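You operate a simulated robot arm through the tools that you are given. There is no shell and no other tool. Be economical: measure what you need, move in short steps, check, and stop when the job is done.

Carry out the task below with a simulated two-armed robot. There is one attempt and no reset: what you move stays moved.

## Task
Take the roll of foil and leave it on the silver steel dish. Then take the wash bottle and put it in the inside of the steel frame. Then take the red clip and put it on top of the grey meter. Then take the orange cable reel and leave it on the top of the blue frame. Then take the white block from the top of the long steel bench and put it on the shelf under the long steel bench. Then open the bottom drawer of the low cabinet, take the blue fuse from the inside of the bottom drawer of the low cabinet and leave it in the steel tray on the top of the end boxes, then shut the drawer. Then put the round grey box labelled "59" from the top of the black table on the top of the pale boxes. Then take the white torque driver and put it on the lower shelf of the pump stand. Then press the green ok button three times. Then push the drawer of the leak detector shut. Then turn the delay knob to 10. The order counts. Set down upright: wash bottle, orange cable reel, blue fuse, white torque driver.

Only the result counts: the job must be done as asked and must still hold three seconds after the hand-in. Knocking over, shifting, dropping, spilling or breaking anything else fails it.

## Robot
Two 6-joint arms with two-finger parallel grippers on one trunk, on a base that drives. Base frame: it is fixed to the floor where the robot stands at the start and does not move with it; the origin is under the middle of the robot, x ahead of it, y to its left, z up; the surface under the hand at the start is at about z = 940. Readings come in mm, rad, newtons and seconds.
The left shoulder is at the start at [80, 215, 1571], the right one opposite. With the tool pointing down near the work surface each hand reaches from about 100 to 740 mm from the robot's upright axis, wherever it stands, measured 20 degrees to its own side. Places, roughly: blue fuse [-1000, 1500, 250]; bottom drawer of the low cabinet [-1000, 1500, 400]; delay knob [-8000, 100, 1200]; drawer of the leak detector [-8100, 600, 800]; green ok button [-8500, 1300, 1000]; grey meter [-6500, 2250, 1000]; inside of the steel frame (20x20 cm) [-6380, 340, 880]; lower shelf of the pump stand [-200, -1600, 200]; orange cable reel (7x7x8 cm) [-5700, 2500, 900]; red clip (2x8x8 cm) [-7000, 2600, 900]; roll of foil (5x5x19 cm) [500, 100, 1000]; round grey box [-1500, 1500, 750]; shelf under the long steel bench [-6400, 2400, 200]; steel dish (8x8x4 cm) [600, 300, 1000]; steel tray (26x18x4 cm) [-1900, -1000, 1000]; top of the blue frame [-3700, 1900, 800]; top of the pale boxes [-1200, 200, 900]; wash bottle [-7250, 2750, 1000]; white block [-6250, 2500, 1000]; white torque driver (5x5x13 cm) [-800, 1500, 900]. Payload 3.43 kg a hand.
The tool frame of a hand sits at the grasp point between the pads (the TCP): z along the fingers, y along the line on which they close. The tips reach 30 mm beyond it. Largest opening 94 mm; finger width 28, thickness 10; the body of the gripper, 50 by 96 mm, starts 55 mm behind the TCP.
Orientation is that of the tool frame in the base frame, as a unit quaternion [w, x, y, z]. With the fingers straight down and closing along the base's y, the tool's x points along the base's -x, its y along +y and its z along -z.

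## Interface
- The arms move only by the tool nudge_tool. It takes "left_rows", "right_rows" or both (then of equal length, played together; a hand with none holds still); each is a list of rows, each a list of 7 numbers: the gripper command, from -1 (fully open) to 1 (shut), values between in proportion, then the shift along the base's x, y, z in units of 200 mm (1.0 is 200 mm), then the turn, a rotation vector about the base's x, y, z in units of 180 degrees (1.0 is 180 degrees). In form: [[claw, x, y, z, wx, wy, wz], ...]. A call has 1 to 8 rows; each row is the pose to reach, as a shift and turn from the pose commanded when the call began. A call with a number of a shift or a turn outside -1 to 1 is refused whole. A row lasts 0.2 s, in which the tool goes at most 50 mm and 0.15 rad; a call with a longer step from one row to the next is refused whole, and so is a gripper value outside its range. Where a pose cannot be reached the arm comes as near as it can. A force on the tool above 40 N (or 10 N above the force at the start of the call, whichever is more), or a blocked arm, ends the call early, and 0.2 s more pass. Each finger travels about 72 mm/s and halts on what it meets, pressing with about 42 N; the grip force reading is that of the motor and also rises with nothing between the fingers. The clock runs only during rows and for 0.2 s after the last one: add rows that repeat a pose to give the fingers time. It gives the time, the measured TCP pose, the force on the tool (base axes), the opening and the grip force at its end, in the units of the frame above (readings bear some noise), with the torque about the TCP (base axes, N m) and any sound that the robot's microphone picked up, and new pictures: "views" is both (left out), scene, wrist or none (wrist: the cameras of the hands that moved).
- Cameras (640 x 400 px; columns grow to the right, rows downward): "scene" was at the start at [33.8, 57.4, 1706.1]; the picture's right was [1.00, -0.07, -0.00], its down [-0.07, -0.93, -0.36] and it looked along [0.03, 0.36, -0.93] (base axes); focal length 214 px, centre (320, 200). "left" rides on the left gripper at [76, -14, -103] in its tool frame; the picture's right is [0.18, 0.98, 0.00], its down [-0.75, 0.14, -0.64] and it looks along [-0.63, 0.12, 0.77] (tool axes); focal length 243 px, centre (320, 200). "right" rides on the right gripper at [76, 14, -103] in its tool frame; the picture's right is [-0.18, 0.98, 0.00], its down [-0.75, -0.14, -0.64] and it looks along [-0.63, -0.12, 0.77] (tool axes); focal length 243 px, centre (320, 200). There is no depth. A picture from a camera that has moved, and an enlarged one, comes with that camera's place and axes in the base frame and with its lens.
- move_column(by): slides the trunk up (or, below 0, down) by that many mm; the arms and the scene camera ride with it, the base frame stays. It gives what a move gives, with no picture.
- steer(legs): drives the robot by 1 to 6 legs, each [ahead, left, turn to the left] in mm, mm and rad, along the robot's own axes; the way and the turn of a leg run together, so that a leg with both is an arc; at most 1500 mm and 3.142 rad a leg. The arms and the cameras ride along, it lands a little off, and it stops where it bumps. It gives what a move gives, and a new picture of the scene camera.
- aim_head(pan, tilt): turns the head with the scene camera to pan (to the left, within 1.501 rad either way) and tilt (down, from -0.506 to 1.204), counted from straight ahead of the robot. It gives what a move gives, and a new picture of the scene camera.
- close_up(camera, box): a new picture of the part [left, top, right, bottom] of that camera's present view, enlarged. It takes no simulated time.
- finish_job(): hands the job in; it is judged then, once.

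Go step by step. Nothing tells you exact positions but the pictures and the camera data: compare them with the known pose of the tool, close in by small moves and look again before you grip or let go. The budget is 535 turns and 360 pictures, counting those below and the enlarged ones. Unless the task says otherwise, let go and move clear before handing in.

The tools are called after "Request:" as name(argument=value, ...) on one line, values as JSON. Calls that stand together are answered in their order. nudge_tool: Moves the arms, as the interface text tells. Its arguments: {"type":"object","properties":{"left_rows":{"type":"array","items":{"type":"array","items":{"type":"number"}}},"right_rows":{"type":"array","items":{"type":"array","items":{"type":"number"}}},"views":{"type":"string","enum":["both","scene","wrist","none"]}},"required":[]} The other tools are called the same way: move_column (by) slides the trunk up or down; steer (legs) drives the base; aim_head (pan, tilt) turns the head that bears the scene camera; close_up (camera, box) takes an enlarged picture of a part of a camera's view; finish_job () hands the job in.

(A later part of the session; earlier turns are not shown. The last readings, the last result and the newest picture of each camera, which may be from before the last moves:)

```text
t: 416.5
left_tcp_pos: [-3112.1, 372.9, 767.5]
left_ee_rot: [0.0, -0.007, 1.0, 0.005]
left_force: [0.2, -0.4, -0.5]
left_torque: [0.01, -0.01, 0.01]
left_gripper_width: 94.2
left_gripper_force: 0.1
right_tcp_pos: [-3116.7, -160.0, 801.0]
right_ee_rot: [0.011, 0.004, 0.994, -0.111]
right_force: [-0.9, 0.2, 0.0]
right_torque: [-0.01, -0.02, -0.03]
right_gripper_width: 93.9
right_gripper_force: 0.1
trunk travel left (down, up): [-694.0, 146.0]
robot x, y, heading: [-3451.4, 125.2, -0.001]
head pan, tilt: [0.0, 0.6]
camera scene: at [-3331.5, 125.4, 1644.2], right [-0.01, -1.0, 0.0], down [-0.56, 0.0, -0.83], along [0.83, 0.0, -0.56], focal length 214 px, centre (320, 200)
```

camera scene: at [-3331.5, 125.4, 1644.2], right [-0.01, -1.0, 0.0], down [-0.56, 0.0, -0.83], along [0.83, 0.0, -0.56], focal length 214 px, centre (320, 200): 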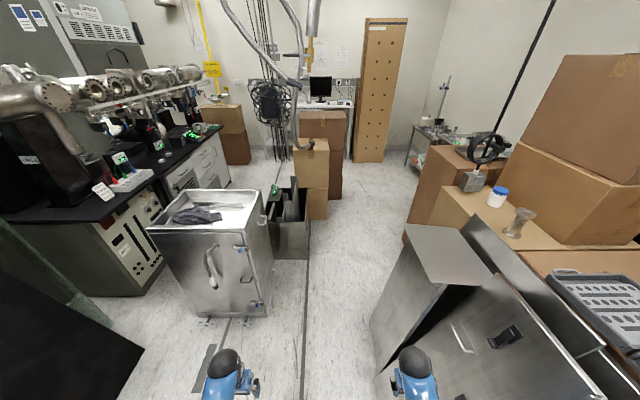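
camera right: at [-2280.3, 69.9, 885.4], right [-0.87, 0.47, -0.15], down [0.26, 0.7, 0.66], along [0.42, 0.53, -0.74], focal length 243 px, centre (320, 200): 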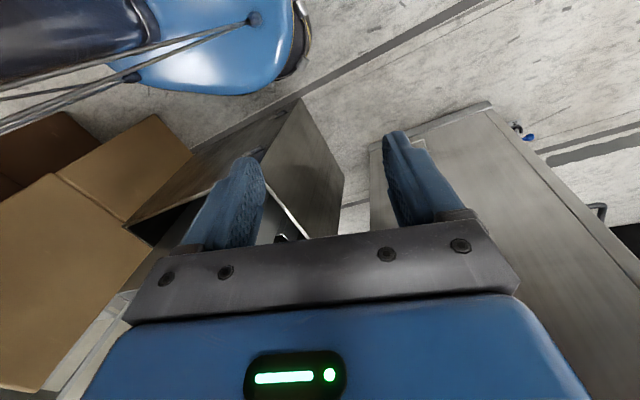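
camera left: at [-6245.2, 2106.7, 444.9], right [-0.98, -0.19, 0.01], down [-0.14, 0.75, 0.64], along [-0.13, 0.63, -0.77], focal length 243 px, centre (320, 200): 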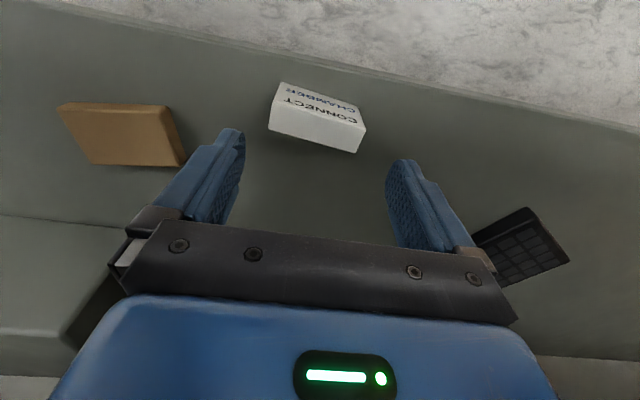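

Good view of the table with the low cabinet at left. I'll return via the known route east of the boxes.

Request:
steer(legs=[[1225, 25, 0], [0, -230, 0]])

```text
t: 422.6
left_tcp_pos: [-1907.0, 405.1, 766.6]
left_ee_rot: [-0.001, -0.016, 1.0, 0.005]
left_force: [0.5, 0.5, -0.1]
left_torque: [0.01, -0.01, 0.01]
left_gripper_width: 94.0
left_gripper_force: 0.0
right_tcp_pos: [-1904.8, -126.8, 800.7]
right_ee_rot: [0.011, -0.004, 0.994, -0.11]
right_force: [0.5, 0.1, -0.9]
right_torque: [-0.06, 0.04, 0.0]
right_gripper_width: 94.1
right_gripper_force: 0.0
trunk travel left (down, up): [-694.0, 146.0]
robot x, y, heading: [-2243.1, 152.1, 0.011]
head pan, tilt: [0.0, 0.6]
stopped in leg 1: the robot was blocked; the commanded pose is now the measured one
camera scene: at [-2121.7, 154.2, 1644.0], right [0.01, -1.0, 0.0], down [-0.57, -0.01, -0.82], along [0.82, 0.01, -0.57], focal length 214 px, centre (320, 200)
```

scene: 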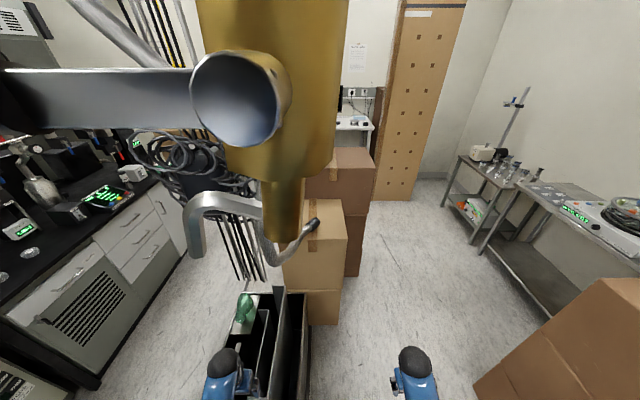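

Blocked just short (probably the bin). Back 20 and strafe right.

Request:
steer(legs=[[-20, 0, -0.01], [0, -235, 0]])

```text
t: 424.8
left_tcp_pos: [-1925.8, 167.5, 767.1]
left_ee_rot: [0.0, -0.014, 1.0, 0.003]
left_force: [0.8, 0.1, 0.6]
left_torque: [0.02, 0.02, -0.01]
left_gripper_width: 93.9
left_gripper_force: 0.1
right_tcp_pos: [-1924.9, -365.5, 802.1]
right_ee_rot: [0.011, -0.001, 0.994, -0.111]
right_force: [0.4, 0.0, 0.3]
right_torque: [-0.02, -0.02, 0.02]
right_gripper_width: 93.8
right_gripper_force: 0.1
trunk travel left (down, up): [-694.0, 146.0]
robot x, y, heading: [-2261.7, -85.7, 0.002]
head pan, tilt: [0.0, 0.6]
camera scene: at [-2143.0, -80.7, 1644.1], right [0.0, -1.0, 0.0], down [-0.57, 0.0, -0.82], along [0.82, 0.0, -0.57], focal length 214 px, centre (320, 200)
```

scene: 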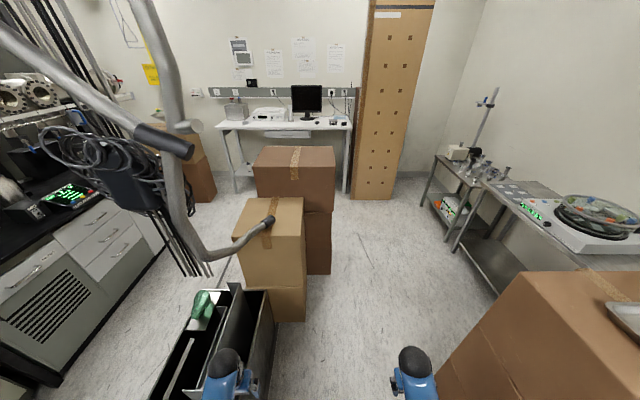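

Request:
steer(legs=[[355, -70, 0], [600, -155, 0], [350, -190, 0]])

```text
t: 428.5
left_tcp_pos: [-1389.1, 55.2, 766.6]
left_ee_rot: [-0.014, -0.015, 1.0, 0.005]
left_force: [-15.5, 9.1, 0.2]
left_torque: [-0.93, -1.56, 0.24]
left_gripper_width: 93.7
left_gripper_force: 0.1
right_tcp_pos: [-1375.1, -477.7, 801.9]
right_ee_rot: [0.011, -0.003, 0.994, -0.111]
right_force: [1.2, 0.3, 0.2]
right_torque: [0.0, 0.01, -0.04]
right_gripper_width: 94.0
right_gripper_force: 0.1
trunk travel left (down, up): [-694.0, 146.0]
robot x, y, heading: [-1710.5, -202.1, 0.003]
head pan, tilt: [0.0, 0.6]
stopped in leg 2: the force on the tool passed its limit at 204 N (the readings are from after the stop); the commanded pose is now the measured one
camera scene: at [-1594.1, -194.8, 1644.1], right [0.01, -1.0, 0.0], down [-0.57, -0.01, -0.82], along [0.82, 0.01, -0.57], focal length 214 px, centre (320, 200)
```

scene: 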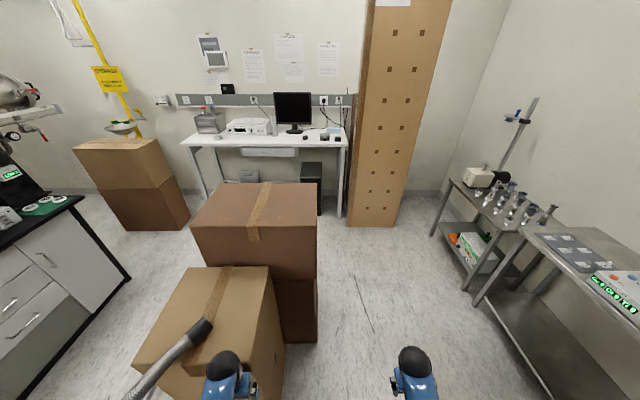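

The left hand touched the pale box. Back off a little and pass further right.

Request:
steer(legs=[[-40, 0, 0], [0, -120, 0], [330, 0, 0], [170, -200, 0]])

```text
t: 433.3
left_tcp_pos: [-955.5, -239.4, 766.2]
left_ee_rot: [-0.02, -0.018, 1.0, 0.006]
left_force: [-4.5, -4.0, -0.9]
left_torque: [0.1, -0.15, 0.21]
left_gripper_width: 92.0
left_gripper_force: 0.1
right_tcp_pos: [-942.4, -775.0, 800.9]
right_ee_rot: [0.011, -0.002, 0.994, -0.11]
right_force: [-0.6, 0.0, -0.9]
right_torque: [-0.03, 0.01, -0.01]
right_gripper_width: 94.2
right_gripper_force: 0.1
trunk travel left (down, up): [-694.0, 146.0]
robot x, y, heading: [-1273.0, -491.4, 0.007]
head pan, tilt: [0.0, 0.6]
stopped in leg 4: the force on the tool passed its limit at 80 N (the readings are from after the stop); the commanded pose is now the measured one
camera scene: at [-1159.9, -492.6, 1644.3], right [0.0, -1.0, 0.0], down [-0.56, 0.0, -0.83], along [0.83, 0.0, -0.56], focal length 214 px, centre (320, 200)
```

scene: 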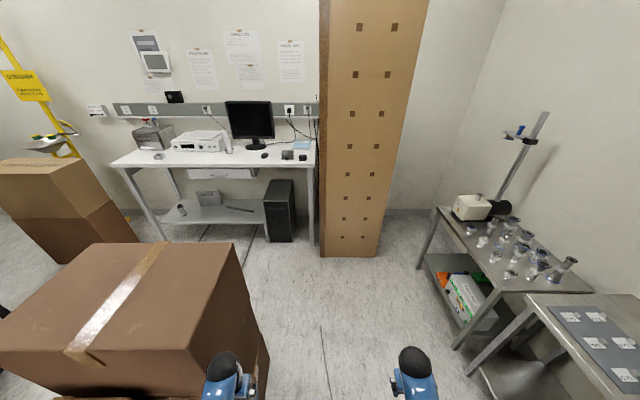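

Touching the brown box; strafe right 120 first, then forward.

Request:
steer(legs=[[-20, 0, 0], [0, -150, 0], [740, 0, 0]])

```text
t: 438.8
left_tcp_pos: [-224.5, -404.0, 767.2]
left_ee_rot: [-0.018, -0.011, 1.0, 0.007]
left_force: [0.5, 0.0, 0.1]
left_torque: [0.01, 0.02, -0.02]
left_gripper_width: 94.0
left_gripper_force: 0.1
right_tcp_pos: [-220.7, -936.8, 801.5]
right_ee_rot: [0.01, 0.008, 0.994, -0.11]
right_force: [0.3, -0.7, 0.4]
right_torque: [0.0, 0.01, -0.02]
right_gripper_width: 93.9
right_gripper_force: 0.1
trunk travel left (down, up): [-694.0, 146.0]
robot x, y, heading: [-549.6, -648.5, -0.009]
head pan, tilt: [0.0, 0.6]
camera scene: at [-433.2, -651.4, 1644.3], right [-0.01, -1.0, 0.0], down [-0.56, 0.01, -0.83], along [0.83, -0.01, -0.56], focal length 214 px, centre (320, 200)
```

scene: 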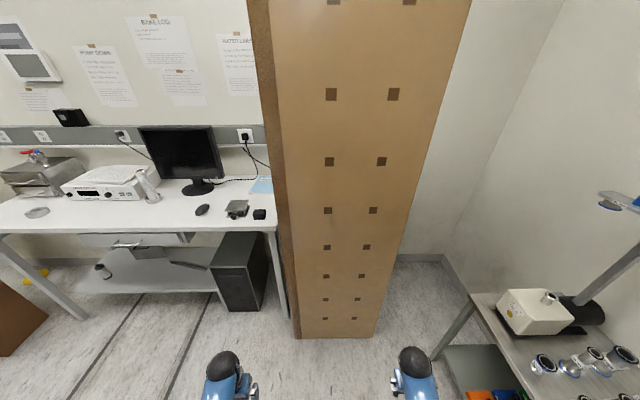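

Now forward to x≈-200 and strafe left up to y≈650.

Request:
steer(legs=[[345, 0, 0.01], [0, 700, 0], [0, 600, 0]])

Request:
aim_head(pan=1.4, tilt=0.5)

```text
t: 447.4
left_tcp_pos: [133.7, 880.5, 766.7]
left_ee_rot: [-0.019, -0.014, 1.0, 0.007]
left_force: [-0.8, 0.1, -0.3]
left_torque: [-0.02, -0.02, -0.03]
left_gripper_width: 94.2
left_gripper_force: 0.1
right_tcp_pos: [142.1, 346.2, 802.8]
right_ee_rot: [0.01, 0.003, 0.994, -0.11]
right_force: [0.0, 0.1, -0.1]
right_torque: [-0.01, 0.0, 0.04]
right_gripper_width: 94.5
right_gripper_force: 0.1
trunk travel left (down, up): [-694.0, 146.0]
robot x, y, heading: [-187.1, 628.5, -0.001]
head pan, tilt: [0.0, 0.6]
camera scene: at [-71.9, 629.9, 1644.1], right [0.0, -1.0, 0.0], down [-0.56, 0.0, -0.83], along [0.83, 0.0, -0.56], focal length 214 px, centre (320, 200)
```

scene: 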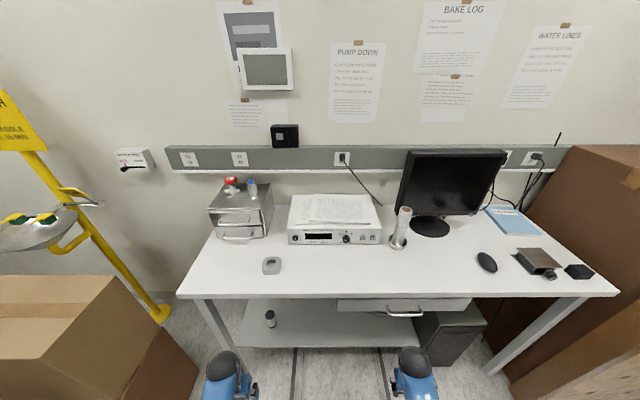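

```text
t: 448.9
left_tcp_pos: [133.6, 881.1, 765.0]
left_ee_rot: [-0.019, -0.014, 1.0, 0.007]
left_force: [-0.8, -0.1, 0.1]
left_torque: [-0.02, 0.01, 0.0]
left_gripper_width: 93.8
left_gripper_force: 0.1
right_tcp_pos: [142.0, 345.2, 801.7]
right_ee_rot: [0.01, 0.003, 0.994, -0.111]
right_force: [-0.4, -0.6, 0.3]
right_torque: [0.03, 0.01, -0.03]
right_gripper_width: 94.3
right_gripper_force: 0.2
trunk travel left (down, up): [-694.0, 146.0]
robot x, y, heading: [-190.7, 631.5, -0.001]
head pan, tilt: [1.4, 0.499]
camera scene: at [-144.4, 721.4, 1653.2], right [0.98, -0.17, 0.0], down [-0.08, -0.47, -0.88], along [0.15, 0.86, -0.48], focal length 214 px, centre (320, 200)
```

scene: 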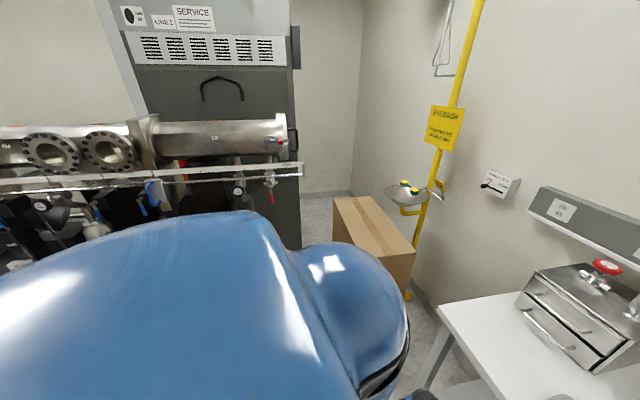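

Turn left to face the black table.

Request:
steer(legs=[[0, 0, 1.572]])

Request:
aim_head(pan=0.4, tilt=0.5)

```text
t: 453.1
left_tcp_pos: [-434.9, 958.6, 765.7]
left_ee_rot: [0.018, 0.712, -0.702, 0.009]
left_force: [0.1, 0.1, 0.0]
left_torque: [-0.02, -0.03, 0.02]
left_gripper_width: 93.7
left_gripper_force: 0.0
right_tcp_pos: [99.0, 957.0, 802.9]
right_ee_rot: [0.084, -0.694, 0.711, -0.072]
right_force: [0.2, 0.9, 0.4]
right_torque: [0.01, -0.02, -0.02]
right_gripper_width: 94.1
right_gripper_force: 0.0
trunk travel left (down, up): [-694.0, 146.0]
robot x, y, heading: [-192.3, 631.1, 1.549]
head pan, tilt: [1.4, 0.499]
camera scene: at [-279.0, 679.5, 1653.2], right [0.19, 0.98, 0.0], down [0.47, -0.09, -0.88], along [-0.86, 0.17, -0.48], focal length 214 px, centre (320, 200)
```

scene: 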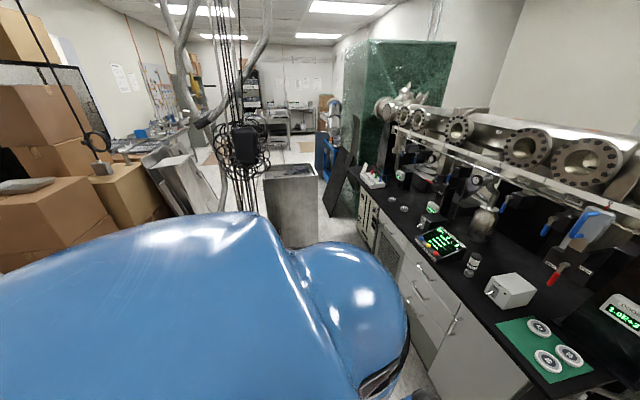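

```text
t: 454.4
left_tcp_pos: [-434.9, 959.1, 766.4]
left_ee_rot: [0.018, 0.711, -0.703, 0.009]
left_force: [0.4, -0.4, 0.3]
left_torque: [-0.02, 0.0, 0.01]
left_gripper_width: 94.0
left_gripper_force: 0.0
right_tcp_pos: [99.7, 956.5, 800.4]
right_ee_rot: [0.085, -0.694, 0.712, -0.071]
right_force: [-0.6, 0.5, -0.3]
right_torque: [0.01, -0.02, -0.01]
right_gripper_width: 94.0
right_gripper_force: 0.1
trunk travel left (down, up): [-694.0, 146.0]
robot x, y, heading: [-186.8, 630.8, 1.549]
head pan, tilt: [0.4, 0.499]
camera scene: at [-223.3, 746.6, 1653.2], right [0.93, 0.37, 0.0], down [0.18, -0.45, -0.88], along [-0.32, 0.82, -0.48], focal length 214 px, centre (320, 200)
```

scene: 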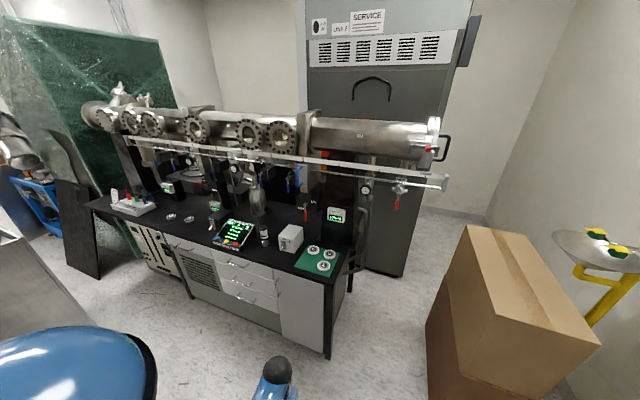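

Request:
close_up(camera="scene", box=[160, 190, 350, 310])

```text
3.33 times, centred on (255, 250) of scene
camera zoom: at [-223.3, 746.6, 1653.2], right [0.93, 0.37, 0.0], down [0.18, -0.45, -0.88], along [-0.32, 0.82, -0.48], focal length 715 px, centre (537, 33)
```

zoom: 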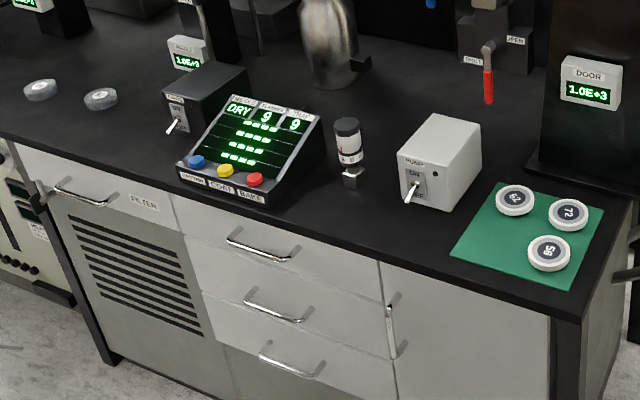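

The white three-drawer unit is the low cabinet; bottom handle ≈(-1041,1450,360). Drive to face it.

Request:
steer(legs=[[165, 0, 0.022], [0, 600, 0]])

Request:
aim_head(pan=0.2, tilt=0.85)

```text
t: 458.8
left_tcp_pos: [-1049.5, 1114.0, 766.2]
left_ee_rot: [0.018, 0.72, -0.693, 0.009]
left_force: [0.8, 0.3, -0.1]
left_torque: [0.03, -0.01, 0.01]
left_gripper_width: 94.1
left_gripper_force: 0.2
right_tcp_pos: [-515.1, 1127.6, 801.6]
right_ee_rot: [-0.085, 0.703, -0.703, 0.07]
right_force: [-0.1, 1.0, -0.1]
right_torque: [0.03, 0.0, 0.01]
right_gripper_width: 93.9
right_gripper_force: 0.1
trunk travel left (down, up): [-694.0, 146.0]
robot x, y, heading: [-796.2, 791.0, 1.569]
head pan, tilt: [0.4, 0.499]
camera scene: at [-830.9, 906.9, 1653.3], right [0.92, 0.39, 0.0], down [0.19, -0.44, -0.88], along [-0.35, 0.81, -0.48], focal length 214 px, centre (320, 200)
```

scene: 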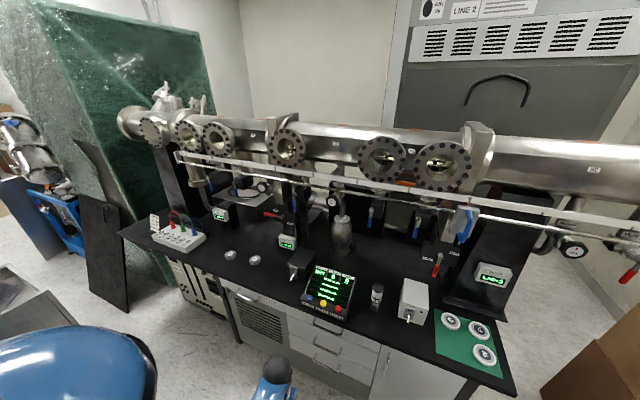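

```text
t: 459.7
left_tcp_pos: [-1050.2, 1113.3, 766.6]
left_ee_rot: [0.018, 0.72, -0.694, 0.008]
left_force: [0.2, -0.5, 0.1]
left_torque: [0.0, -0.04, -0.02]
left_gripper_width: 93.8
left_gripper_force: 0.1
right_tcp_pos: [-515.8, 1126.1, 801.5]
right_ee_rot: [-0.086, 0.703, -0.702, 0.071]
right_force: [0.5, 0.9, -0.3]
right_torque: [-0.01, -0.01, 0.01]
right_gripper_width: 94.1
right_gripper_force: 0.0
trunk travel left (down, up): [-694.0, 146.0]
robot x, y, heading: [-796.2, 793.7, 1.574]
head pan, tilt: [0.201, 0.85]
camera scene: at [-813.0, 899.8, 1623.3], right [0.98, 0.2, 0.0], down [0.15, -0.74, -0.66], along [-0.13, 0.65, -0.75], focal length 214 px, centre (320, 200)
```

scene: 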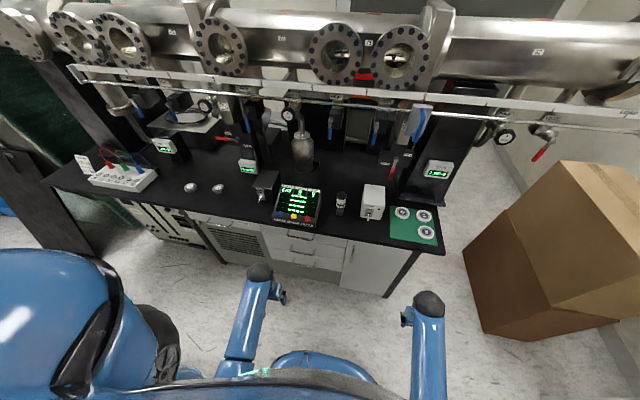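

Request:
close_up(camera="scene", box=[160, 165, 290, 246])

Request:
close_up(camera="scene", box=[250, 190, 450, 315])

```text
4.92 times, centred on (225, 206) of scene
camera zoom: at [-813.0, 899.8, 1623.3], right [0.98, 0.2, 0.0], down [0.15, -0.74, -0.66], along [-0.13, 0.65, -0.75], focal length 1056 px, centre (788, 173)
```

zoom: 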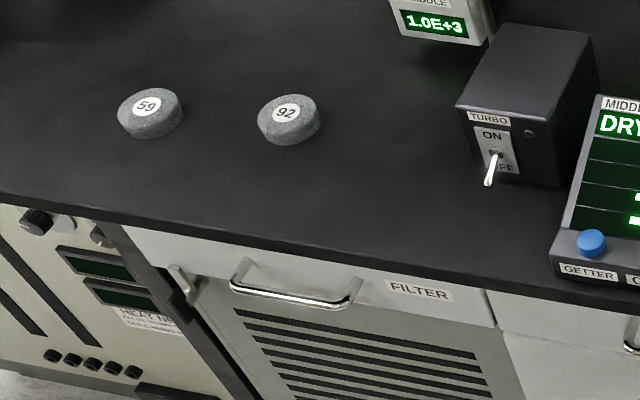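

```text
3.20 times, centred on (350, 252) of scene
camera zoom: at [-813.0, 899.8, 1623.3], right [0.98, 0.2, 0.0], down [0.15, -0.74, -0.66], along [-0.13, 0.65, -0.75], focal length 686 px, centre (224, 32)
```

zoom: 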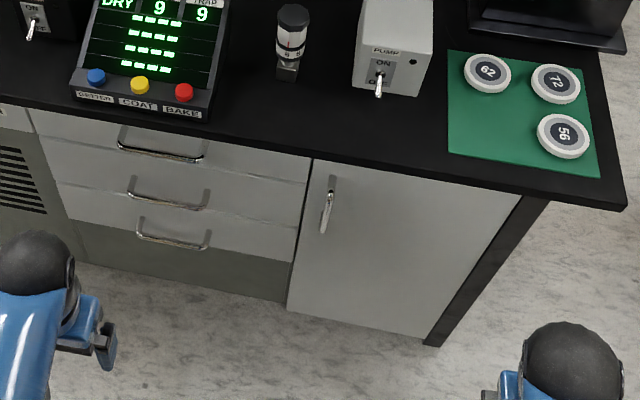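

"59" is the leftmost of the two grey discs at left. First the drawer: yaw the left tool 90° (closing along y) and lower the trunk.

Request:
nudge_tool(left_rows=[[-1, 0, 0, 0, 0, 0, 0.046], [-1, 0, 0, 0, 0, 0, 0.092], [-1, 0, 0, 0, 0, 0, 0.138], [-1, 0, 0, 0, 0, 0, 0.184], [-1, 0, 0, 0, 0, 0, 0.23], [-1, 0, 0, 0, 0, 0, 0.275], [-1, 0, 0, 0, 0, 0, 0.32], [-1, 0, 0, 0, 0, 0, 0.365]], views="none")

Request:
nudge_tool(left_rows=[[-1, 0, 0.1, 0, 0, 0, 0.046], [-1, 0, 0.2, 0, 0, 0, 0.092], [-1, 0, 0.3, 0, 0, 0, 0.123]], views="none")

Request:
move_column(by=-330)

Request:
nudge_tool(left_rows=[[-1, 0, 0, 0, 0, 0, 0]], views="both")

```text
t: 461.5
left_tcp_pos: [-1049.0, 1113.1, 766.2]
left_ee_rot: [0.011, 0.981, -0.191, 0.018]
left_force: [-1.1, 0.8, 0.1]
left_torque: [-0.02, 0.0, 0.0]
left_gripper_width: 94.0
left_gripper_force: 0.0
right_tcp_pos: [-516.4, 1126.7, 802.4]
right_ee_rot: [-0.086, 0.704, -0.702, 0.07]
right_force: [0.3, -0.4, 0.2]
right_torque: [0.02, 0.01, -0.02]
right_gripper_width: 94.0
right_gripper_force: 0.0
trunk travel left (down, up): [-694.0, 146.0]
robot x, y, heading: [-795.3, 791.2, 1.576]
head pan, tilt: [0.201, 0.85]
```

```text
t: 462.3
left_tcp_pos: [-1049.8, 1174.9, 765.3]
left_ee_rot: [0.007, 1.0, 0.001, 0.019]
left_force: [0.2, 0.4, 1.2]
left_torque: [0.01, 0.02, -0.03]
left_gripper_width: 94.1
left_gripper_force: 0.1
right_tcp_pos: [-514.7, 1126.1, 801.0]
right_ee_rot: [-0.084, 0.703, -0.703, 0.071]
right_force: [0.1, -0.1, 0.7]
right_torque: [-0.03, -0.04, 0.01]
right_gripper_width: 94.0
right_gripper_force: 0.0
trunk travel left (down, up): [-694.0, 146.0]
robot x, y, heading: [-798.7, 791.4, 1.575]
head pan, tilt: [0.201, 0.85]
```

```text
t: 465.5
left_tcp_pos: [-1050.8, 1173.8, 434.4]
left_ee_rot: [0.007, 1.0, 0.0, 0.02]
left_force: [-0.2, -0.8, -0.4]
left_torque: [0.0, 0.01, -0.01]
left_gripper_width: 93.7
left_gripper_force: 0.1
right_tcp_pos: [-515.4, 1126.7, 471.8]
right_ee_rot: [-0.086, 0.703, -0.703, 0.071]
right_force: [0.7, -0.3, 0.4]
right_torque: [-0.01, -0.01, 0.01]
right_gripper_width: 93.9
right_gripper_force: 0.0
trunk travel left (down, up): [-364.0, 476.0]
robot x, y, heading: [-798.7, 792.2, 1.577]
head pan, tilt: [0.201, 0.85]
```

```text
t: 465.9
left_tcp_pos: [-1050.5, 1174.1, 434.5]
left_ee_rot: [0.006, 1.0, 0.0, 0.019]
left_force: [0.1, -0.4, -0.1]
left_torque: [0.01, 0.01, -0.03]
left_gripper_width: 94.2
left_gripper_force: 0.0
right_tcp_pos: [-515.4, 1126.9, 470.8]
right_ee_rot: [-0.086, 0.703, -0.702, 0.071]
right_force: [-0.1, -0.6, 0.2]
right_torque: [-0.03, 0.02, 0.0]
right_gripper_width: 93.9
right_gripper_force: 0.0
trunk travel left (down, up): [-364.0, 476.0]
robot x, y, heading: [-793.5, 789.2, 1.574]
head pan, tilt: [0.201, 0.85]
camera scene: at [-812.5, 899.8, 1293.3], right [0.98, 0.2, 0.0], down [0.15, -0.74, -0.66], along [-0.13, 0.65, -0.75], focal length 214 px, centre (320, 200)
camera left: at [-978.6, 1189.4, 540.9], right [0.18, -0.98, 0.02], down [-0.78, -0.13, 0.61], along [-0.6, -0.13, -0.79], focal length 243 px, centre (320, 200)
```

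scene: 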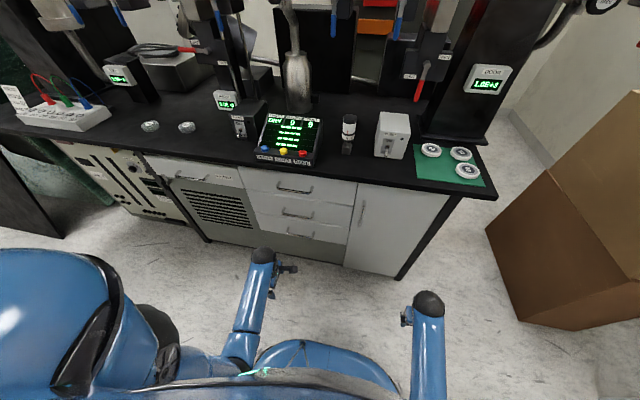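
left: 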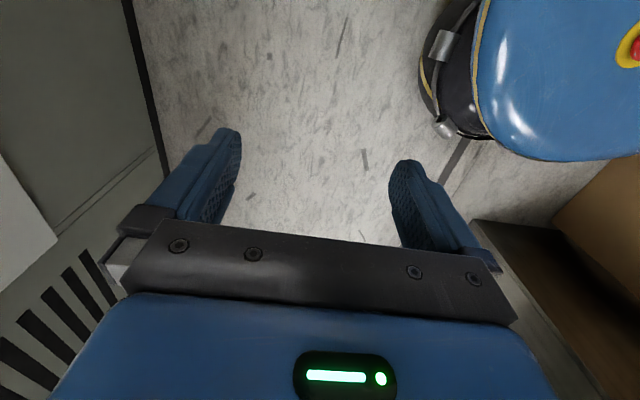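

Request:
close_up(camera="scene", box=[230, 160, 370, 248])

```text
4.55 times, centred on (300, 204) of scene
camera zoom: at [-812.5, 899.8, 1293.3], right [0.98, 0.2, 0.0], down [0.15, -0.74, -0.66], along [-0.13, 0.65, -0.75], focal length 975 px, centre (411, 182)
```

zoom: 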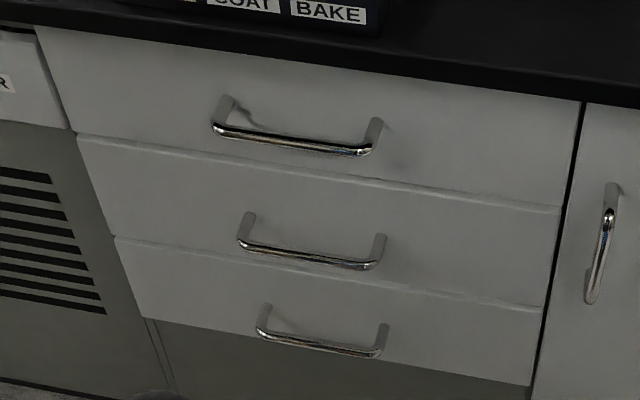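

Bottom handle bar ≈ (-1019, 1418, 407), ~30 mm off the face. I'll point the left tool horizontally (+y) with vertical closing.

Request:
nudge_tool(left_rows=[[-1, 0, 0.0, 0.1, 0.046, 0, 0], [-1, 0, 0, 0.2, 0.092, 0, 0], [-1, 0, 0, 0.3, 0.138, 0, 0], [-1, 0, 0, 0.3, 0.184, 0, 0], [-1, 0, 0, 0.3, 0.23, 0, 0], [-1, 0, 0, 0.3, 0.275, 0, 0]], views="none")

Request:
nudge_tool(left_rows=[[-1, 0, 0.0, 0, 0.046, 0, 0], [-1, 0, 0, 0, 0.092, 0, 0], [-1, 0, 0, 0, 0.138, 0, 0], [-1, 0, 0, 0, 0.184, 0, 0], [-1, 0, 0, 0, 0.225, 0, 0]], views="both")

```text
t: 467.3
left_tcp_pos: [-1050.4, 1174.3, 495.8]
left_ee_rot: [-0.414, 0.91, -0.008, 0.017]
left_force: [-0.9, -0.4, -0.6]
left_torque: [-0.01, 0.02, -0.02]
left_gripper_width: 94.1
left_gripper_force: 0.0
right_tcp_pos: [-515.6, 1126.8, 471.9]
right_ee_rot: [-0.086, 0.703, -0.702, 0.07]
right_force: [0.7, 0.9, -0.4]
right_torque: [0.0, 0.0, 0.02]
right_gripper_width: 93.9
right_gripper_force: 0.0
trunk travel left (down, up): [-364.0, 476.0]
robot x, y, heading: [-796.0, 789.5, 1.573]
head pan, tilt: [0.201, 0.85]
```

```text
t: 468.7
left_tcp_pos: [-1018.2, 1169.8, 490.0]
left_ee_rot: [-0.695, 0.716, -0.044, 0.048]
left_force: [-0.2, 0.0, 0.1]
left_torque: [-0.03, -0.01, 0.01]
left_gripper_width: 94.0
left_gripper_force: 0.0
right_tcp_pos: [-515.4, 1127.7, 472.2]
right_ee_rot: [-0.086, 0.704, -0.702, 0.07]
right_force: [0.3, 0.0, 0.2]
right_torque: [-0.01, 0.01, 0.0]
right_gripper_width: 94.0
right_gripper_force: 0.0
trunk travel left (down, up): [-364.0, 476.0]
robot x, y, heading: [-795.5, 790.6, 1.57]
head pan, tilt: [0.201, 0.85]
stopped in row 5 (left hand): the arm was blocked; the commanded pose is now the measured one
camera scene: at [-812.4, 899.7, 1294.2], right [0.98, 0.2, 0.0], down [0.15, -0.74, -0.66], along [-0.13, 0.65, -0.75], focal length 214 px, centre (320, 200)
camera left: at [-957.6, 1057.8, 509.3], right [0.19, -0.05, -0.98], down [-0.83, -0.54, -0.13], along [-0.53, 0.84, -0.14], focal length 243 px, centre (320, 200)
```

scene: 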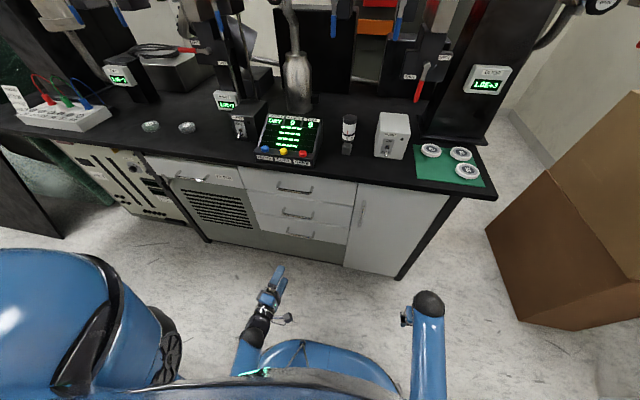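
left: 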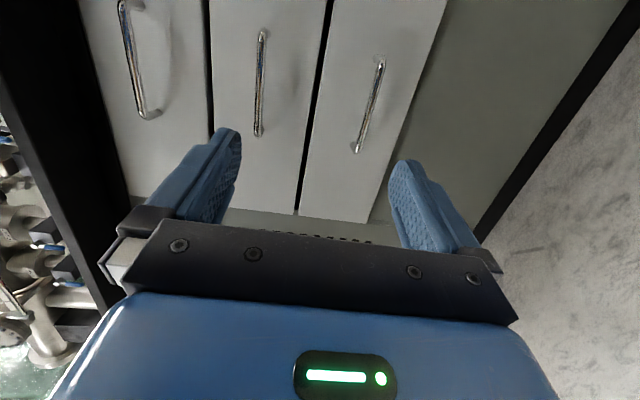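

The bar measures z≈409, x −964..−1084. Lower the trunk 110 and extend the hand toward the handle, fixing orientation.

Request:
nudge_tool(left_rows=[[-0.3, 0, 0.2, 0.05, 0, 0, 0.02], [-0.3, -0.02, 0.4, 0.1, 0, 0, 0.041], [-0.3, -0.03, 0.5, 0.1, 0, 0, 0.041]], views="none")

Request:
move_column(by=-110)

Request:
nudge_tool(left_rows=[[-0.3, 0, 0.0, 0, 0, 0, 0]], views="wrist")

```text
t: 469.5
left_tcp_pos: [-1031.4, 1269.3, 511.4]
left_ee_rot: [-0.696, 0.718, 0.002, 0.003]
left_force: [-0.5, -0.3, 1.5]
left_torque: [0.0, 0.01, 0.0]
left_gripper_width: 61.1
left_gripper_force: 0.0
left hand out of reach, approached as far as the arm can: row 2, 3
right_tcp_pos: [-515.9, 1126.4, 471.0]
right_ee_rot: [-0.086, 0.704, -0.702, 0.071]
right_force: [-0.6, -0.5, 0.6]
right_torque: [0.02, 0.02, 0.01]
right_gripper_width: 94.0
right_gripper_force: 0.1
trunk travel left (down, up): [-364.0, 476.0]
robot x, y, heading: [-796.8, 793.8, 1.576]
head pan, tilt: [0.201, 0.85]
```

```text
t: 470.9
left_tcp_pos: [-1030.9, 1269.5, 402.9]
left_ee_rot: [-0.697, 0.717, 0.001, 0.003]
left_force: [0.8, -0.7, 0.4]
left_torque: [-0.03, -0.02, 0.0]
left_gripper_width: 61.4
left_gripper_force: 0.0
right_tcp_pos: [-515.3, 1125.1, 361.4]
right_ee_rot: [-0.086, 0.703, -0.703, 0.071]
right_force: [-0.3, -0.3, -0.1]
right_torque: [-0.02, -0.02, 0.02]
right_gripper_width: 93.8
right_gripper_force: 0.1
trunk travel left (down, up): [-254.0, 586.0]
robot x, y, heading: [-795.6, 793.3, 1.571]
head pan, tilt: [0.201, 0.85]
```

```text
t: 471.3
left_tcp_pos: [-1032.6, 1269.0, 403.6]
left_ee_rot: [-0.697, 0.717, 0.002, 0.003]
left_force: [-0.3, 0.0, -0.1]
left_torque: [-0.05, -0.06, 0.0]
left_gripper_width: 60.9
left_gripper_force: 0.0
right_tcp_pos: [-515.3, 1125.5, 361.4]
right_ee_rot: [-0.087, 0.703, -0.702, 0.071]
right_force: [0.3, 0.2, -0.2]
right_torque: [0.02, 0.01, -0.02]
right_gripper_width: 94.1
right_gripper_force: 0.1
trunk travel left (down, up): [-254.0, 586.0]
robot x, y, heading: [-797.4, 791.6, 1.574]
head pan, tilt: [0.201, 0.85]
camera left: at [-956.3, 1166.2, 421.1], right [0.19, -0.03, -0.98], down [-0.75, -0.64, -0.13], along [-0.63, 0.77, -0.14], focal length 243 px, centre (320, 200)
```

left: 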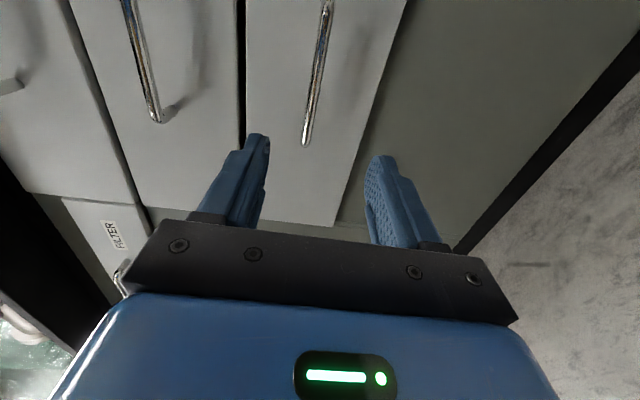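

Request:
nudge_tool(left_rows=[[-0.3, 0.02, 0.2, 0.02, 0, 0, 0], [-0.3, 0.02, 0.4, 0.02, 0, 0, 0], [-0.3, 0.02, 0.6, 0.02, 0, 0, 0], [-0.3, 0.02, 0.69, 0.02, 0, 0, 0]], views="wrist")

```text
t: 472.3
left_tcp_pos: [-1036.8, 1405.9, 410.6]
left_ee_rot: [-0.696, 0.718, -0.001, 0.006]
left_force: [-0.3, 0.2, 0.4]
left_torque: [0.01, 0.0, 0.02]
left_gripper_width: 61.3
left_gripper_force: 0.0
left hand out of reach, approached as far as the arm can: row 2, 3, 4
right_tcp_pos: [-516.2, 1126.8, 361.5]
right_ee_rot: [-0.085, 0.703, -0.702, 0.07]
right_force: [0.8, -0.4, -0.2]
right_torque: [0.01, 0.01, 0.0]
right_gripper_width: 93.8
right_gripper_force: 0.1
trunk travel left (down, up): [-254.0, 586.0]
robot x, y, heading: [-796.4, 790.8, 1.575]
head pan, tilt: [0.201, 0.85]
camera left: at [-962.7, 1304.1, 427.9], right [0.19, -0.03, -0.98], down [-0.76, -0.64, -0.13], along [-0.62, 0.77, -0.15], focal length 243 px, centre (320, 200)
```

left: 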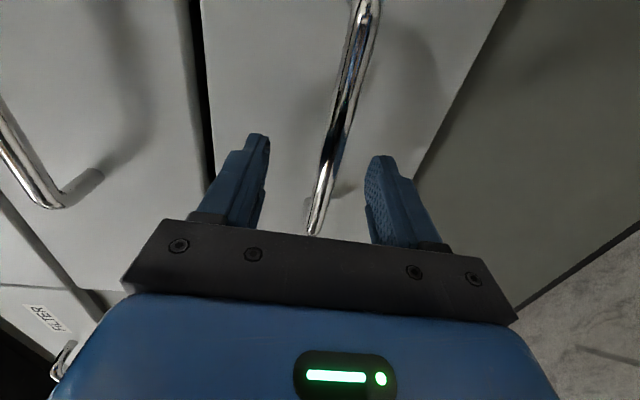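

The bar is between the fingers. Close.

Request:
nudge_tool(left_rows=[[0.3, 0, 0, 0, 0, 0, 0], [1, 0, 0, 0, 0, 0, 0], [1, 0, 0, 0, 0, 0, 0], [1, 0, 0, 0, 0, 0, 0], [1, 0, 0, 0, 0, 0, 0]], views="none")

```text
t: 473.5
left_tcp_pos: [-1036.9, 1407.3, 406.6]
left_ee_rot: [-0.694, 0.72, -0.001, 0.007]
left_force: [1.0, -1.6, -15.5]
left_torque: [-0.22, 0.82, 0.1]
left_gripper_width: 11.6
left_gripper_force: 45.2
right_tcp_pos: [-515.3, 1125.5, 360.5]
right_ee_rot: [-0.085, 0.703, -0.702, 0.071]
right_force: [0.2, -0.6, -0.3]
right_torque: [-0.01, 0.02, -0.02]
right_gripper_width: 93.8
right_gripper_force: 0.0
trunk travel left (down, up): [-254.0, 586.0]
robot x, y, heading: [-798.9, 789.9, 1.58]
head pan, tilt: [0.201, 0.85]
```

Gripped (11.6 mm). Pull the drawer toward me.

Request:
nudge_tool(left_rows=[[1, 0, -0.1, -0.02, 0, 0, 0], [1, 0, -0.25, -0.02, 0, 0, 0], [1, 0, -0.4, -0.02, 0, 0, 0], [1, 0, -0.55, -0.02, 0, 0, 0], [1, 0, -0.7, -0.02, 0, 0, 0], [1, 0, -0.85, -0.02, 0, 0, 0], [1, 0, -1.0, -0.02, 0, 0, 0]], views="scene")

```text
t: 475.1
left_tcp_pos: [-1037.3, 1203.8, 406.8]
left_ee_rot: [-0.698, 0.716, 0.003, 0.003]
left_force: [-20.2, -1.8, 5.1]
left_torque: [0.02, 1.04, 0.74]
left_gripper_width: 11.8
left_gripper_force: 45.2
right_tcp_pos: [-515.8, 1125.8, 361.1]
right_ee_rot: [-0.086, 0.703, -0.703, 0.071]
right_force: [-0.3, 1.0, -0.2]
right_torque: [0.01, -0.02, 0.02]
right_gripper_width: 94.0
right_gripper_force: 0.1
trunk travel left (down, up): [-254.0, 586.0]
robot x, y, heading: [-795.9, 789.6, 1.579]
head pan, tilt: [0.201, 0.85]
camera scene: at [-813.8, 898.7, 1183.4], right [0.98, 0.2, 0.0], down [0.15, -0.73, -0.66], along [-0.13, 0.65, -0.75], focal length 214 px, centre (320, 200)
```

scene: 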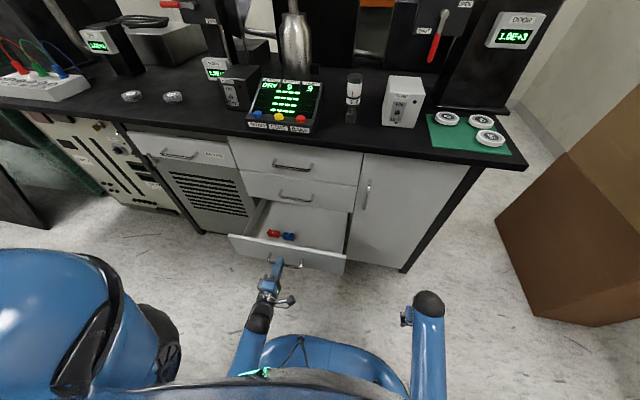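

The drawer opened ~200 mm, and I see red and blue fuses inside. Zoom.

Request:
close_up(camera="scene", box=[220, 195, 360, 283])

```text
4.55 times, centred on (290, 239) of scene
camera zoom: at [-813.8, 898.7, 1183.4], right [0.98, 0.2, 0.0], down [0.15, -0.73, -0.66], along [-0.13, 0.65, -0.75], focal length 975 px, centre (456, 23)
```

zoom: 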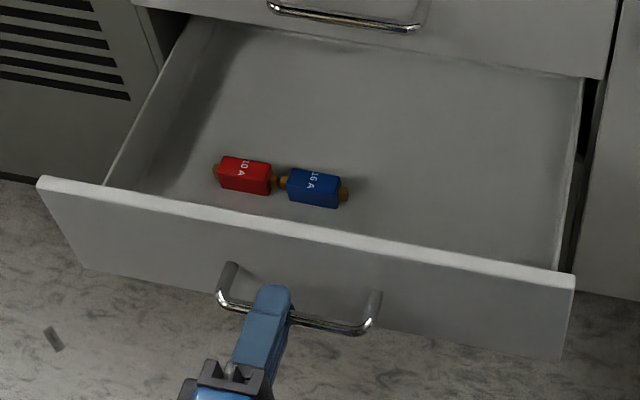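

Release the handle and back off, then pitch down to inspect the fuse.

Request:
nudge_tool(left_rows=[[0.5, 0, 0, 0, 0, 0, 0], [0, 0, 0, 0, 0, 0, 0], [-0.3, 0, 0, 0, 0, 0, 0], [-0.3, 0, 0, 0, 0, 0, 0], [-0.3, 0, -0.2, 0, 0, 0, 0], [-0.3, 0, -0.3, 0.1, 0, 0, 0], [-0.3, 0, -0.3, 0.3, 0, 0, 0], [-0.3, 0, -0.3, 0.5, 0, 0, 0]], views="none")

Request:
move_column(by=200)

```text
t: 477.1
left_tcp_pos: [-1023.4, 1182.8, 530.6]
left_ee_rot: [0.729, -0.683, 0.041, -0.023]
left_force: [0.1, 0.1, 0.2]
left_torque: [0.01, 0.01, 0.0]
left_gripper_width: 61.0
left_gripper_force: 0.1
right_tcp_pos: [-515.2, 1126.6, 360.7]
right_ee_rot: [-0.085, 0.704, -0.702, 0.071]
right_force: [-0.3, -0.4, 0.2]
right_torque: [0.0, 0.01, -0.01]
right_gripper_width: 94.0
right_gripper_force: 0.2
trunk travel left (down, up): [-254.0, 586.0]
robot x, y, heading: [-800.1, 793.3, 1.573]
head pan, tilt: [0.201, 0.85]
stopped in row 8 (left hand): the arm was blocked; the commanded pose is now the measured one
```

```text
t: 479.3
left_tcp_pos: [-1024.6, 1184.4, 732.4]
left_ee_rot: [0.729, -0.683, 0.04, -0.022]
left_force: [0.1, 0.2, 1.0]
left_torque: [0.01, -0.02, -0.03]
left_gripper_width: 60.9
left_gripper_force: 0.2
right_tcp_pos: [-515.4, 1125.5, 562.3]
right_ee_rot: [-0.085, 0.704, -0.702, 0.071]
right_force: [-0.9, 0.0, 0.0]
right_torque: [-0.01, 0.01, 0.0]
right_gripper_width: 94.4
right_gripper_force: 0.0
trunk travel left (down, up): [-454.0, 386.0]
robot x, y, heading: [-795.2, 790.2, 1.574]
head pan, tilt: [0.201, 0.85]
```

Pitch the tool back down over the drawer.

Request:
nudge_tool(left_rows=[[-0.3, 0, 0.0, 0.05, -0.044, 0.001, 0.002], [-0.3, 0, 0.1, 0.05, -0.088, 0.003, 0.005], [-0.3, 0, 0.2, 0.05, -0.132, 0.004, 0.007], [-0.3, 0, 0.3, 0.05, -0.176, 0.005, 0.01], [-0.3, 0, 0.4, 0.05, -0.22, 0.007, 0.012], [-0.3, 0, 0.5, 0.05, -0.264, 0.008, 0.015], [-0.3, 0, 0.6, 0.05, -0.308, 0.009, 0.017], [-0.3, 0, 0.6, 0, -0.352, 0.011, 0.02]], views="none")

Request:
nudge_tool(left_rows=[[-0.3, 0, 0.0, 0, -0.044, 0.001, 0.002], [-0.3, 0, 0.1, -0.05, -0.088, 0.003, 0.005], [-0.3, 0, 0.15, -0.1, -0.132, 0.004, 0.007], [-0.3, 0, 0.15, -0.2, -0.168, 0.005, 0.009]], views="wrist")

```text
t: 481.1
left_tcp_pos: [-1024.3, 1305.2, 731.5]
left_ee_rot: [-0.26, 0.966, -0.012, 0.005]
left_force: [-0.4, 0.0, 0.0]
left_torque: [-0.04, 0.02, 0.0]
left_gripper_width: 61.1
left_gripper_force: 0.1
right_tcp_pos: [-515.4, 1126.2, 561.1]
right_ee_rot: [-0.084, 0.703, -0.703, 0.072]
right_force: [0.1, -0.3, 0.2]
right_torque: [0.0, -0.05, -0.01]
right_gripper_width: 94.2
right_gripper_force: 0.2
trunk travel left (down, up): [-454.0, 386.0]
robot x, y, heading: [-796.6, 790.2, 1.573]
head pan, tilt: [0.201, 0.85]
```

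```text
t: 482.1
left_tcp_pos: [-1023.5, 1333.6, 692.6]
left_ee_rot: [-0.001, 1.0, 0.0, -0.002]
left_force: [0.3, 0.2, 0.1]
left_torque: [-0.01, -0.03, 0.01]
left_gripper_width: 61.3
left_gripper_force: 0.0
right_tcp_pos: [-516.3, 1127.4, 561.6]
right_ee_rot: [-0.085, 0.703, -0.702, 0.072]
right_force: [0.4, -0.4, -0.5]
right_torque: [0.01, -0.01, 0.0]
right_gripper_width: 94.0
right_gripper_force: 0.0
trunk travel left (down, up): [-454.0, 386.0]
robot x, y, heading: [-795.9, 787.8, 1.575]
head pan, tilt: [0.201, 0.85]
camera left: at [-948.0, 1347.9, 794.9], right [0.19, -0.98, 0.0], down [-0.75, -0.14, 0.65], along [-0.63, -0.12, -0.76], focal length 243 px, centre (320, 200)
```

left: 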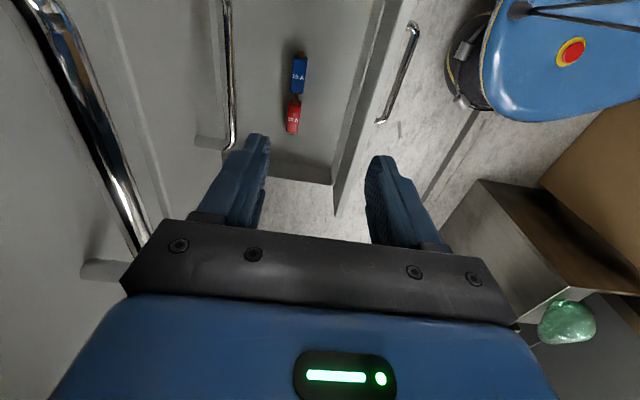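

Request:
close_up(camera="left", box=[250, 40, 346, 100])

```text
6.67 times, centred on (298, 70) of left
camera zoom: at [-948.0, 1347.9, 794.9], right [0.19, -0.98, 0.0], down [-0.75, -0.14, 0.65], along [-0.63, -0.12, -0.76], focal length 1618 px, centre (467, 1067)
```

zoom: 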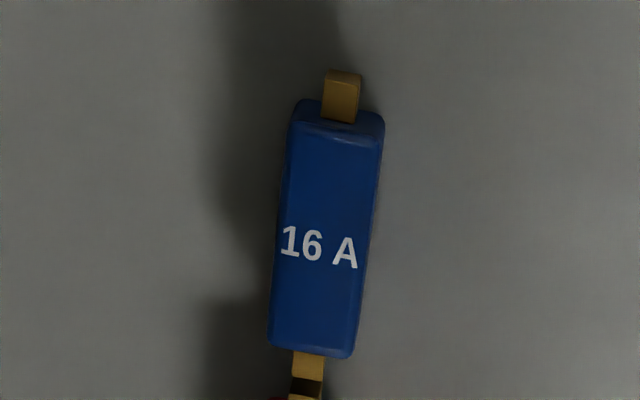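

It's a blade fuse lying label-up; I'll keep it label-up. First I'll drag the drawer ~55 mm further open from the inside for clearance.

Request:
nudge_tool(left_rows=[[1, 0.1, -0.1, -0.2, 0, 0, 0], [1, 0.2, -0.2, -0.4, 0, 0, 0], [1, 0.2, -0.22, -0.6, 0, 0, 0], [1, 0.2, -0.22, -0.8, 0, 0, 0], [1, 0.2, -0.22, -1.0, 0, 0, 0]], views="none")

Request:
nudge_tool(left_rows=[[1, 0, 0, -0.15, 0, 0, 0]], views="both")

```text
t: 483.3
left_tcp_pos: [-984.2, 1292.5, 492.1]
left_ee_rot: [0.0, 1.0, 0.0, -0.003]
left_force: [-1.0, 0.3, 0.7]
left_torque: [0.0, 0.01, 0.03]
left_gripper_width: 0.0
left_gripper_force: 32.8
right_tcp_pos: [-515.1, 1126.1, 561.1]
right_ee_rot: [0.085, -0.703, 0.703, -0.071]
right_force: [-0.6, -0.4, 0.2]
right_torque: [-0.04, -0.02, -0.01]
right_gripper_width: 94.0
right_gripper_force: 0.0
trunk travel left (down, up): [-454.0, 386.0]
robot x, y, heading: [-794.6, 787.4, 1.574]
head pan, tilt: [0.201, 0.85]
```

```text
t: 483.7
left_tcp_pos: [-984.9, 1291.4, 460.8]
left_ee_rot: [0.001, 1.0, 0.0, -0.003]
left_force: [0.1, 0.4, -0.2]
left_torque: [0.02, 0.0, -0.01]
left_gripper_width: 0.3
left_gripper_force: 33.6
right_tcp_pos: [-515.3, 1127.1, 560.4]
right_ee_rot: [-0.086, 0.703, -0.703, 0.072]
right_force: [0.1, -0.4, 0.3]
right_torque: [0.0, 0.01, 0.0]
right_gripper_width: 94.2
right_gripper_force: 0.1
trunk travel left (down, up): [-454.0, 386.0]
robot x, y, heading: [-795.2, 791.0, 1.577]
head pan, tilt: [0.201, 0.85]
camera scene: at [-812.6, 900.6, 1383.2], right [0.98, 0.2, 0.0], down [0.15, -0.74, -0.66], along [-0.13, 0.65, -0.75], focal length 214 px, centre (320, 200)
camera left: at [-908.4, 1304.2, 563.7], right [0.18, -0.98, 0.0], down [-0.75, -0.14, 0.65], along [-0.63, -0.12, -0.76], focal length 243 px, centre (320, 200)
```

scene: 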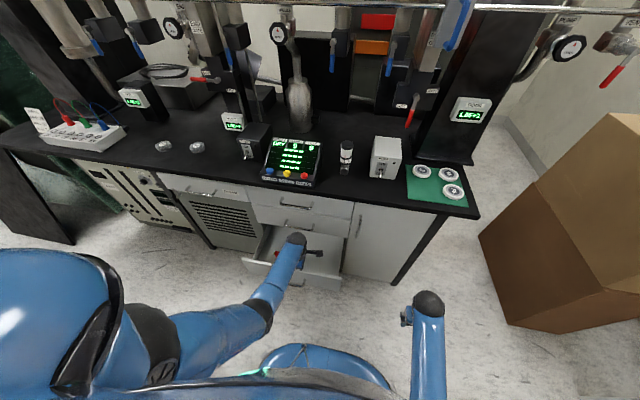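
left: 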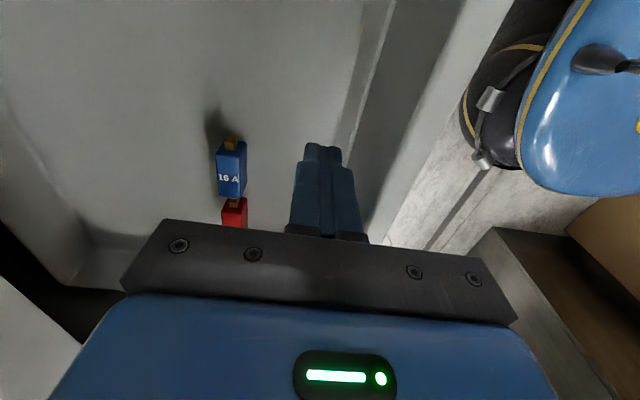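

Request:
nudge_tool(left_rows=[[1, 0, -0.1, 0, 0, 0, 0], [1, 0, -0.2, 0, 0, 0, 0], [1, 0, -0.28, 0, 0, 0, 0], [1, 0, -0.36, 0, 0, 0, 0], [1, 0, -0.44, 0, 0, 0, 0], [1, 0, -0.5, 0, 0, 0, 0], [1, 0, -0.45, 0, 0, 0, 0]], views="wrist")

```text
t: 485.0
left_tcp_pos: [-985.7, 1207.8, 463.7]
left_ee_rot: [-0.012, 1.0, 0.0, -0.003]
left_force: [-0.9, 8.2, -4.8]
left_torque: [-0.05, 0.06, 0.08]
left_gripper_width: 0.0
left_gripper_force: 33.5
right_tcp_pos: [-516.0, 1126.8, 561.4]
right_ee_rot: [-0.086, 0.703, -0.703, 0.071]
right_force: [-0.2, 0.4, -1.0]
right_torque: [0.0, 0.02, 0.0]
right_gripper_width: 94.0
right_gripper_force: 0.1
trunk travel left (down, up): [-454.0, 386.0]
robot x, y, heading: [-796.1, 790.5, 1.571]
head pan, tilt: [0.201, 0.85]
stopped in row 6 (left hand): the force on the tool passed its limit at 49 N (the readings are from after the stop); the commanded pose is now the measured one
camera left: at [-908.9, 1218.2, 566.6], right [0.18, -0.98, -0.02], down [-0.75, -0.16, 0.64], along [-0.64, -0.1, -0.77], focal length 243 px, centre (320, 200)
```

left: 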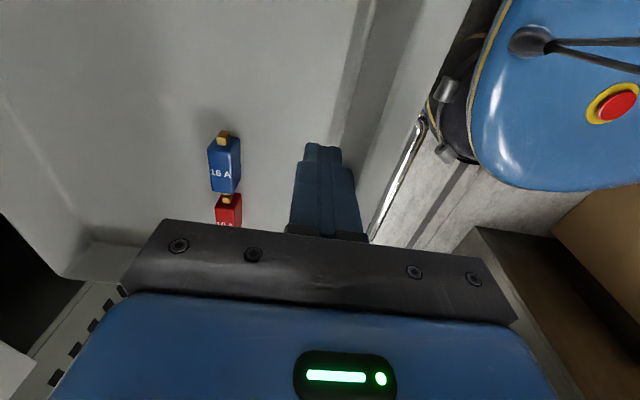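

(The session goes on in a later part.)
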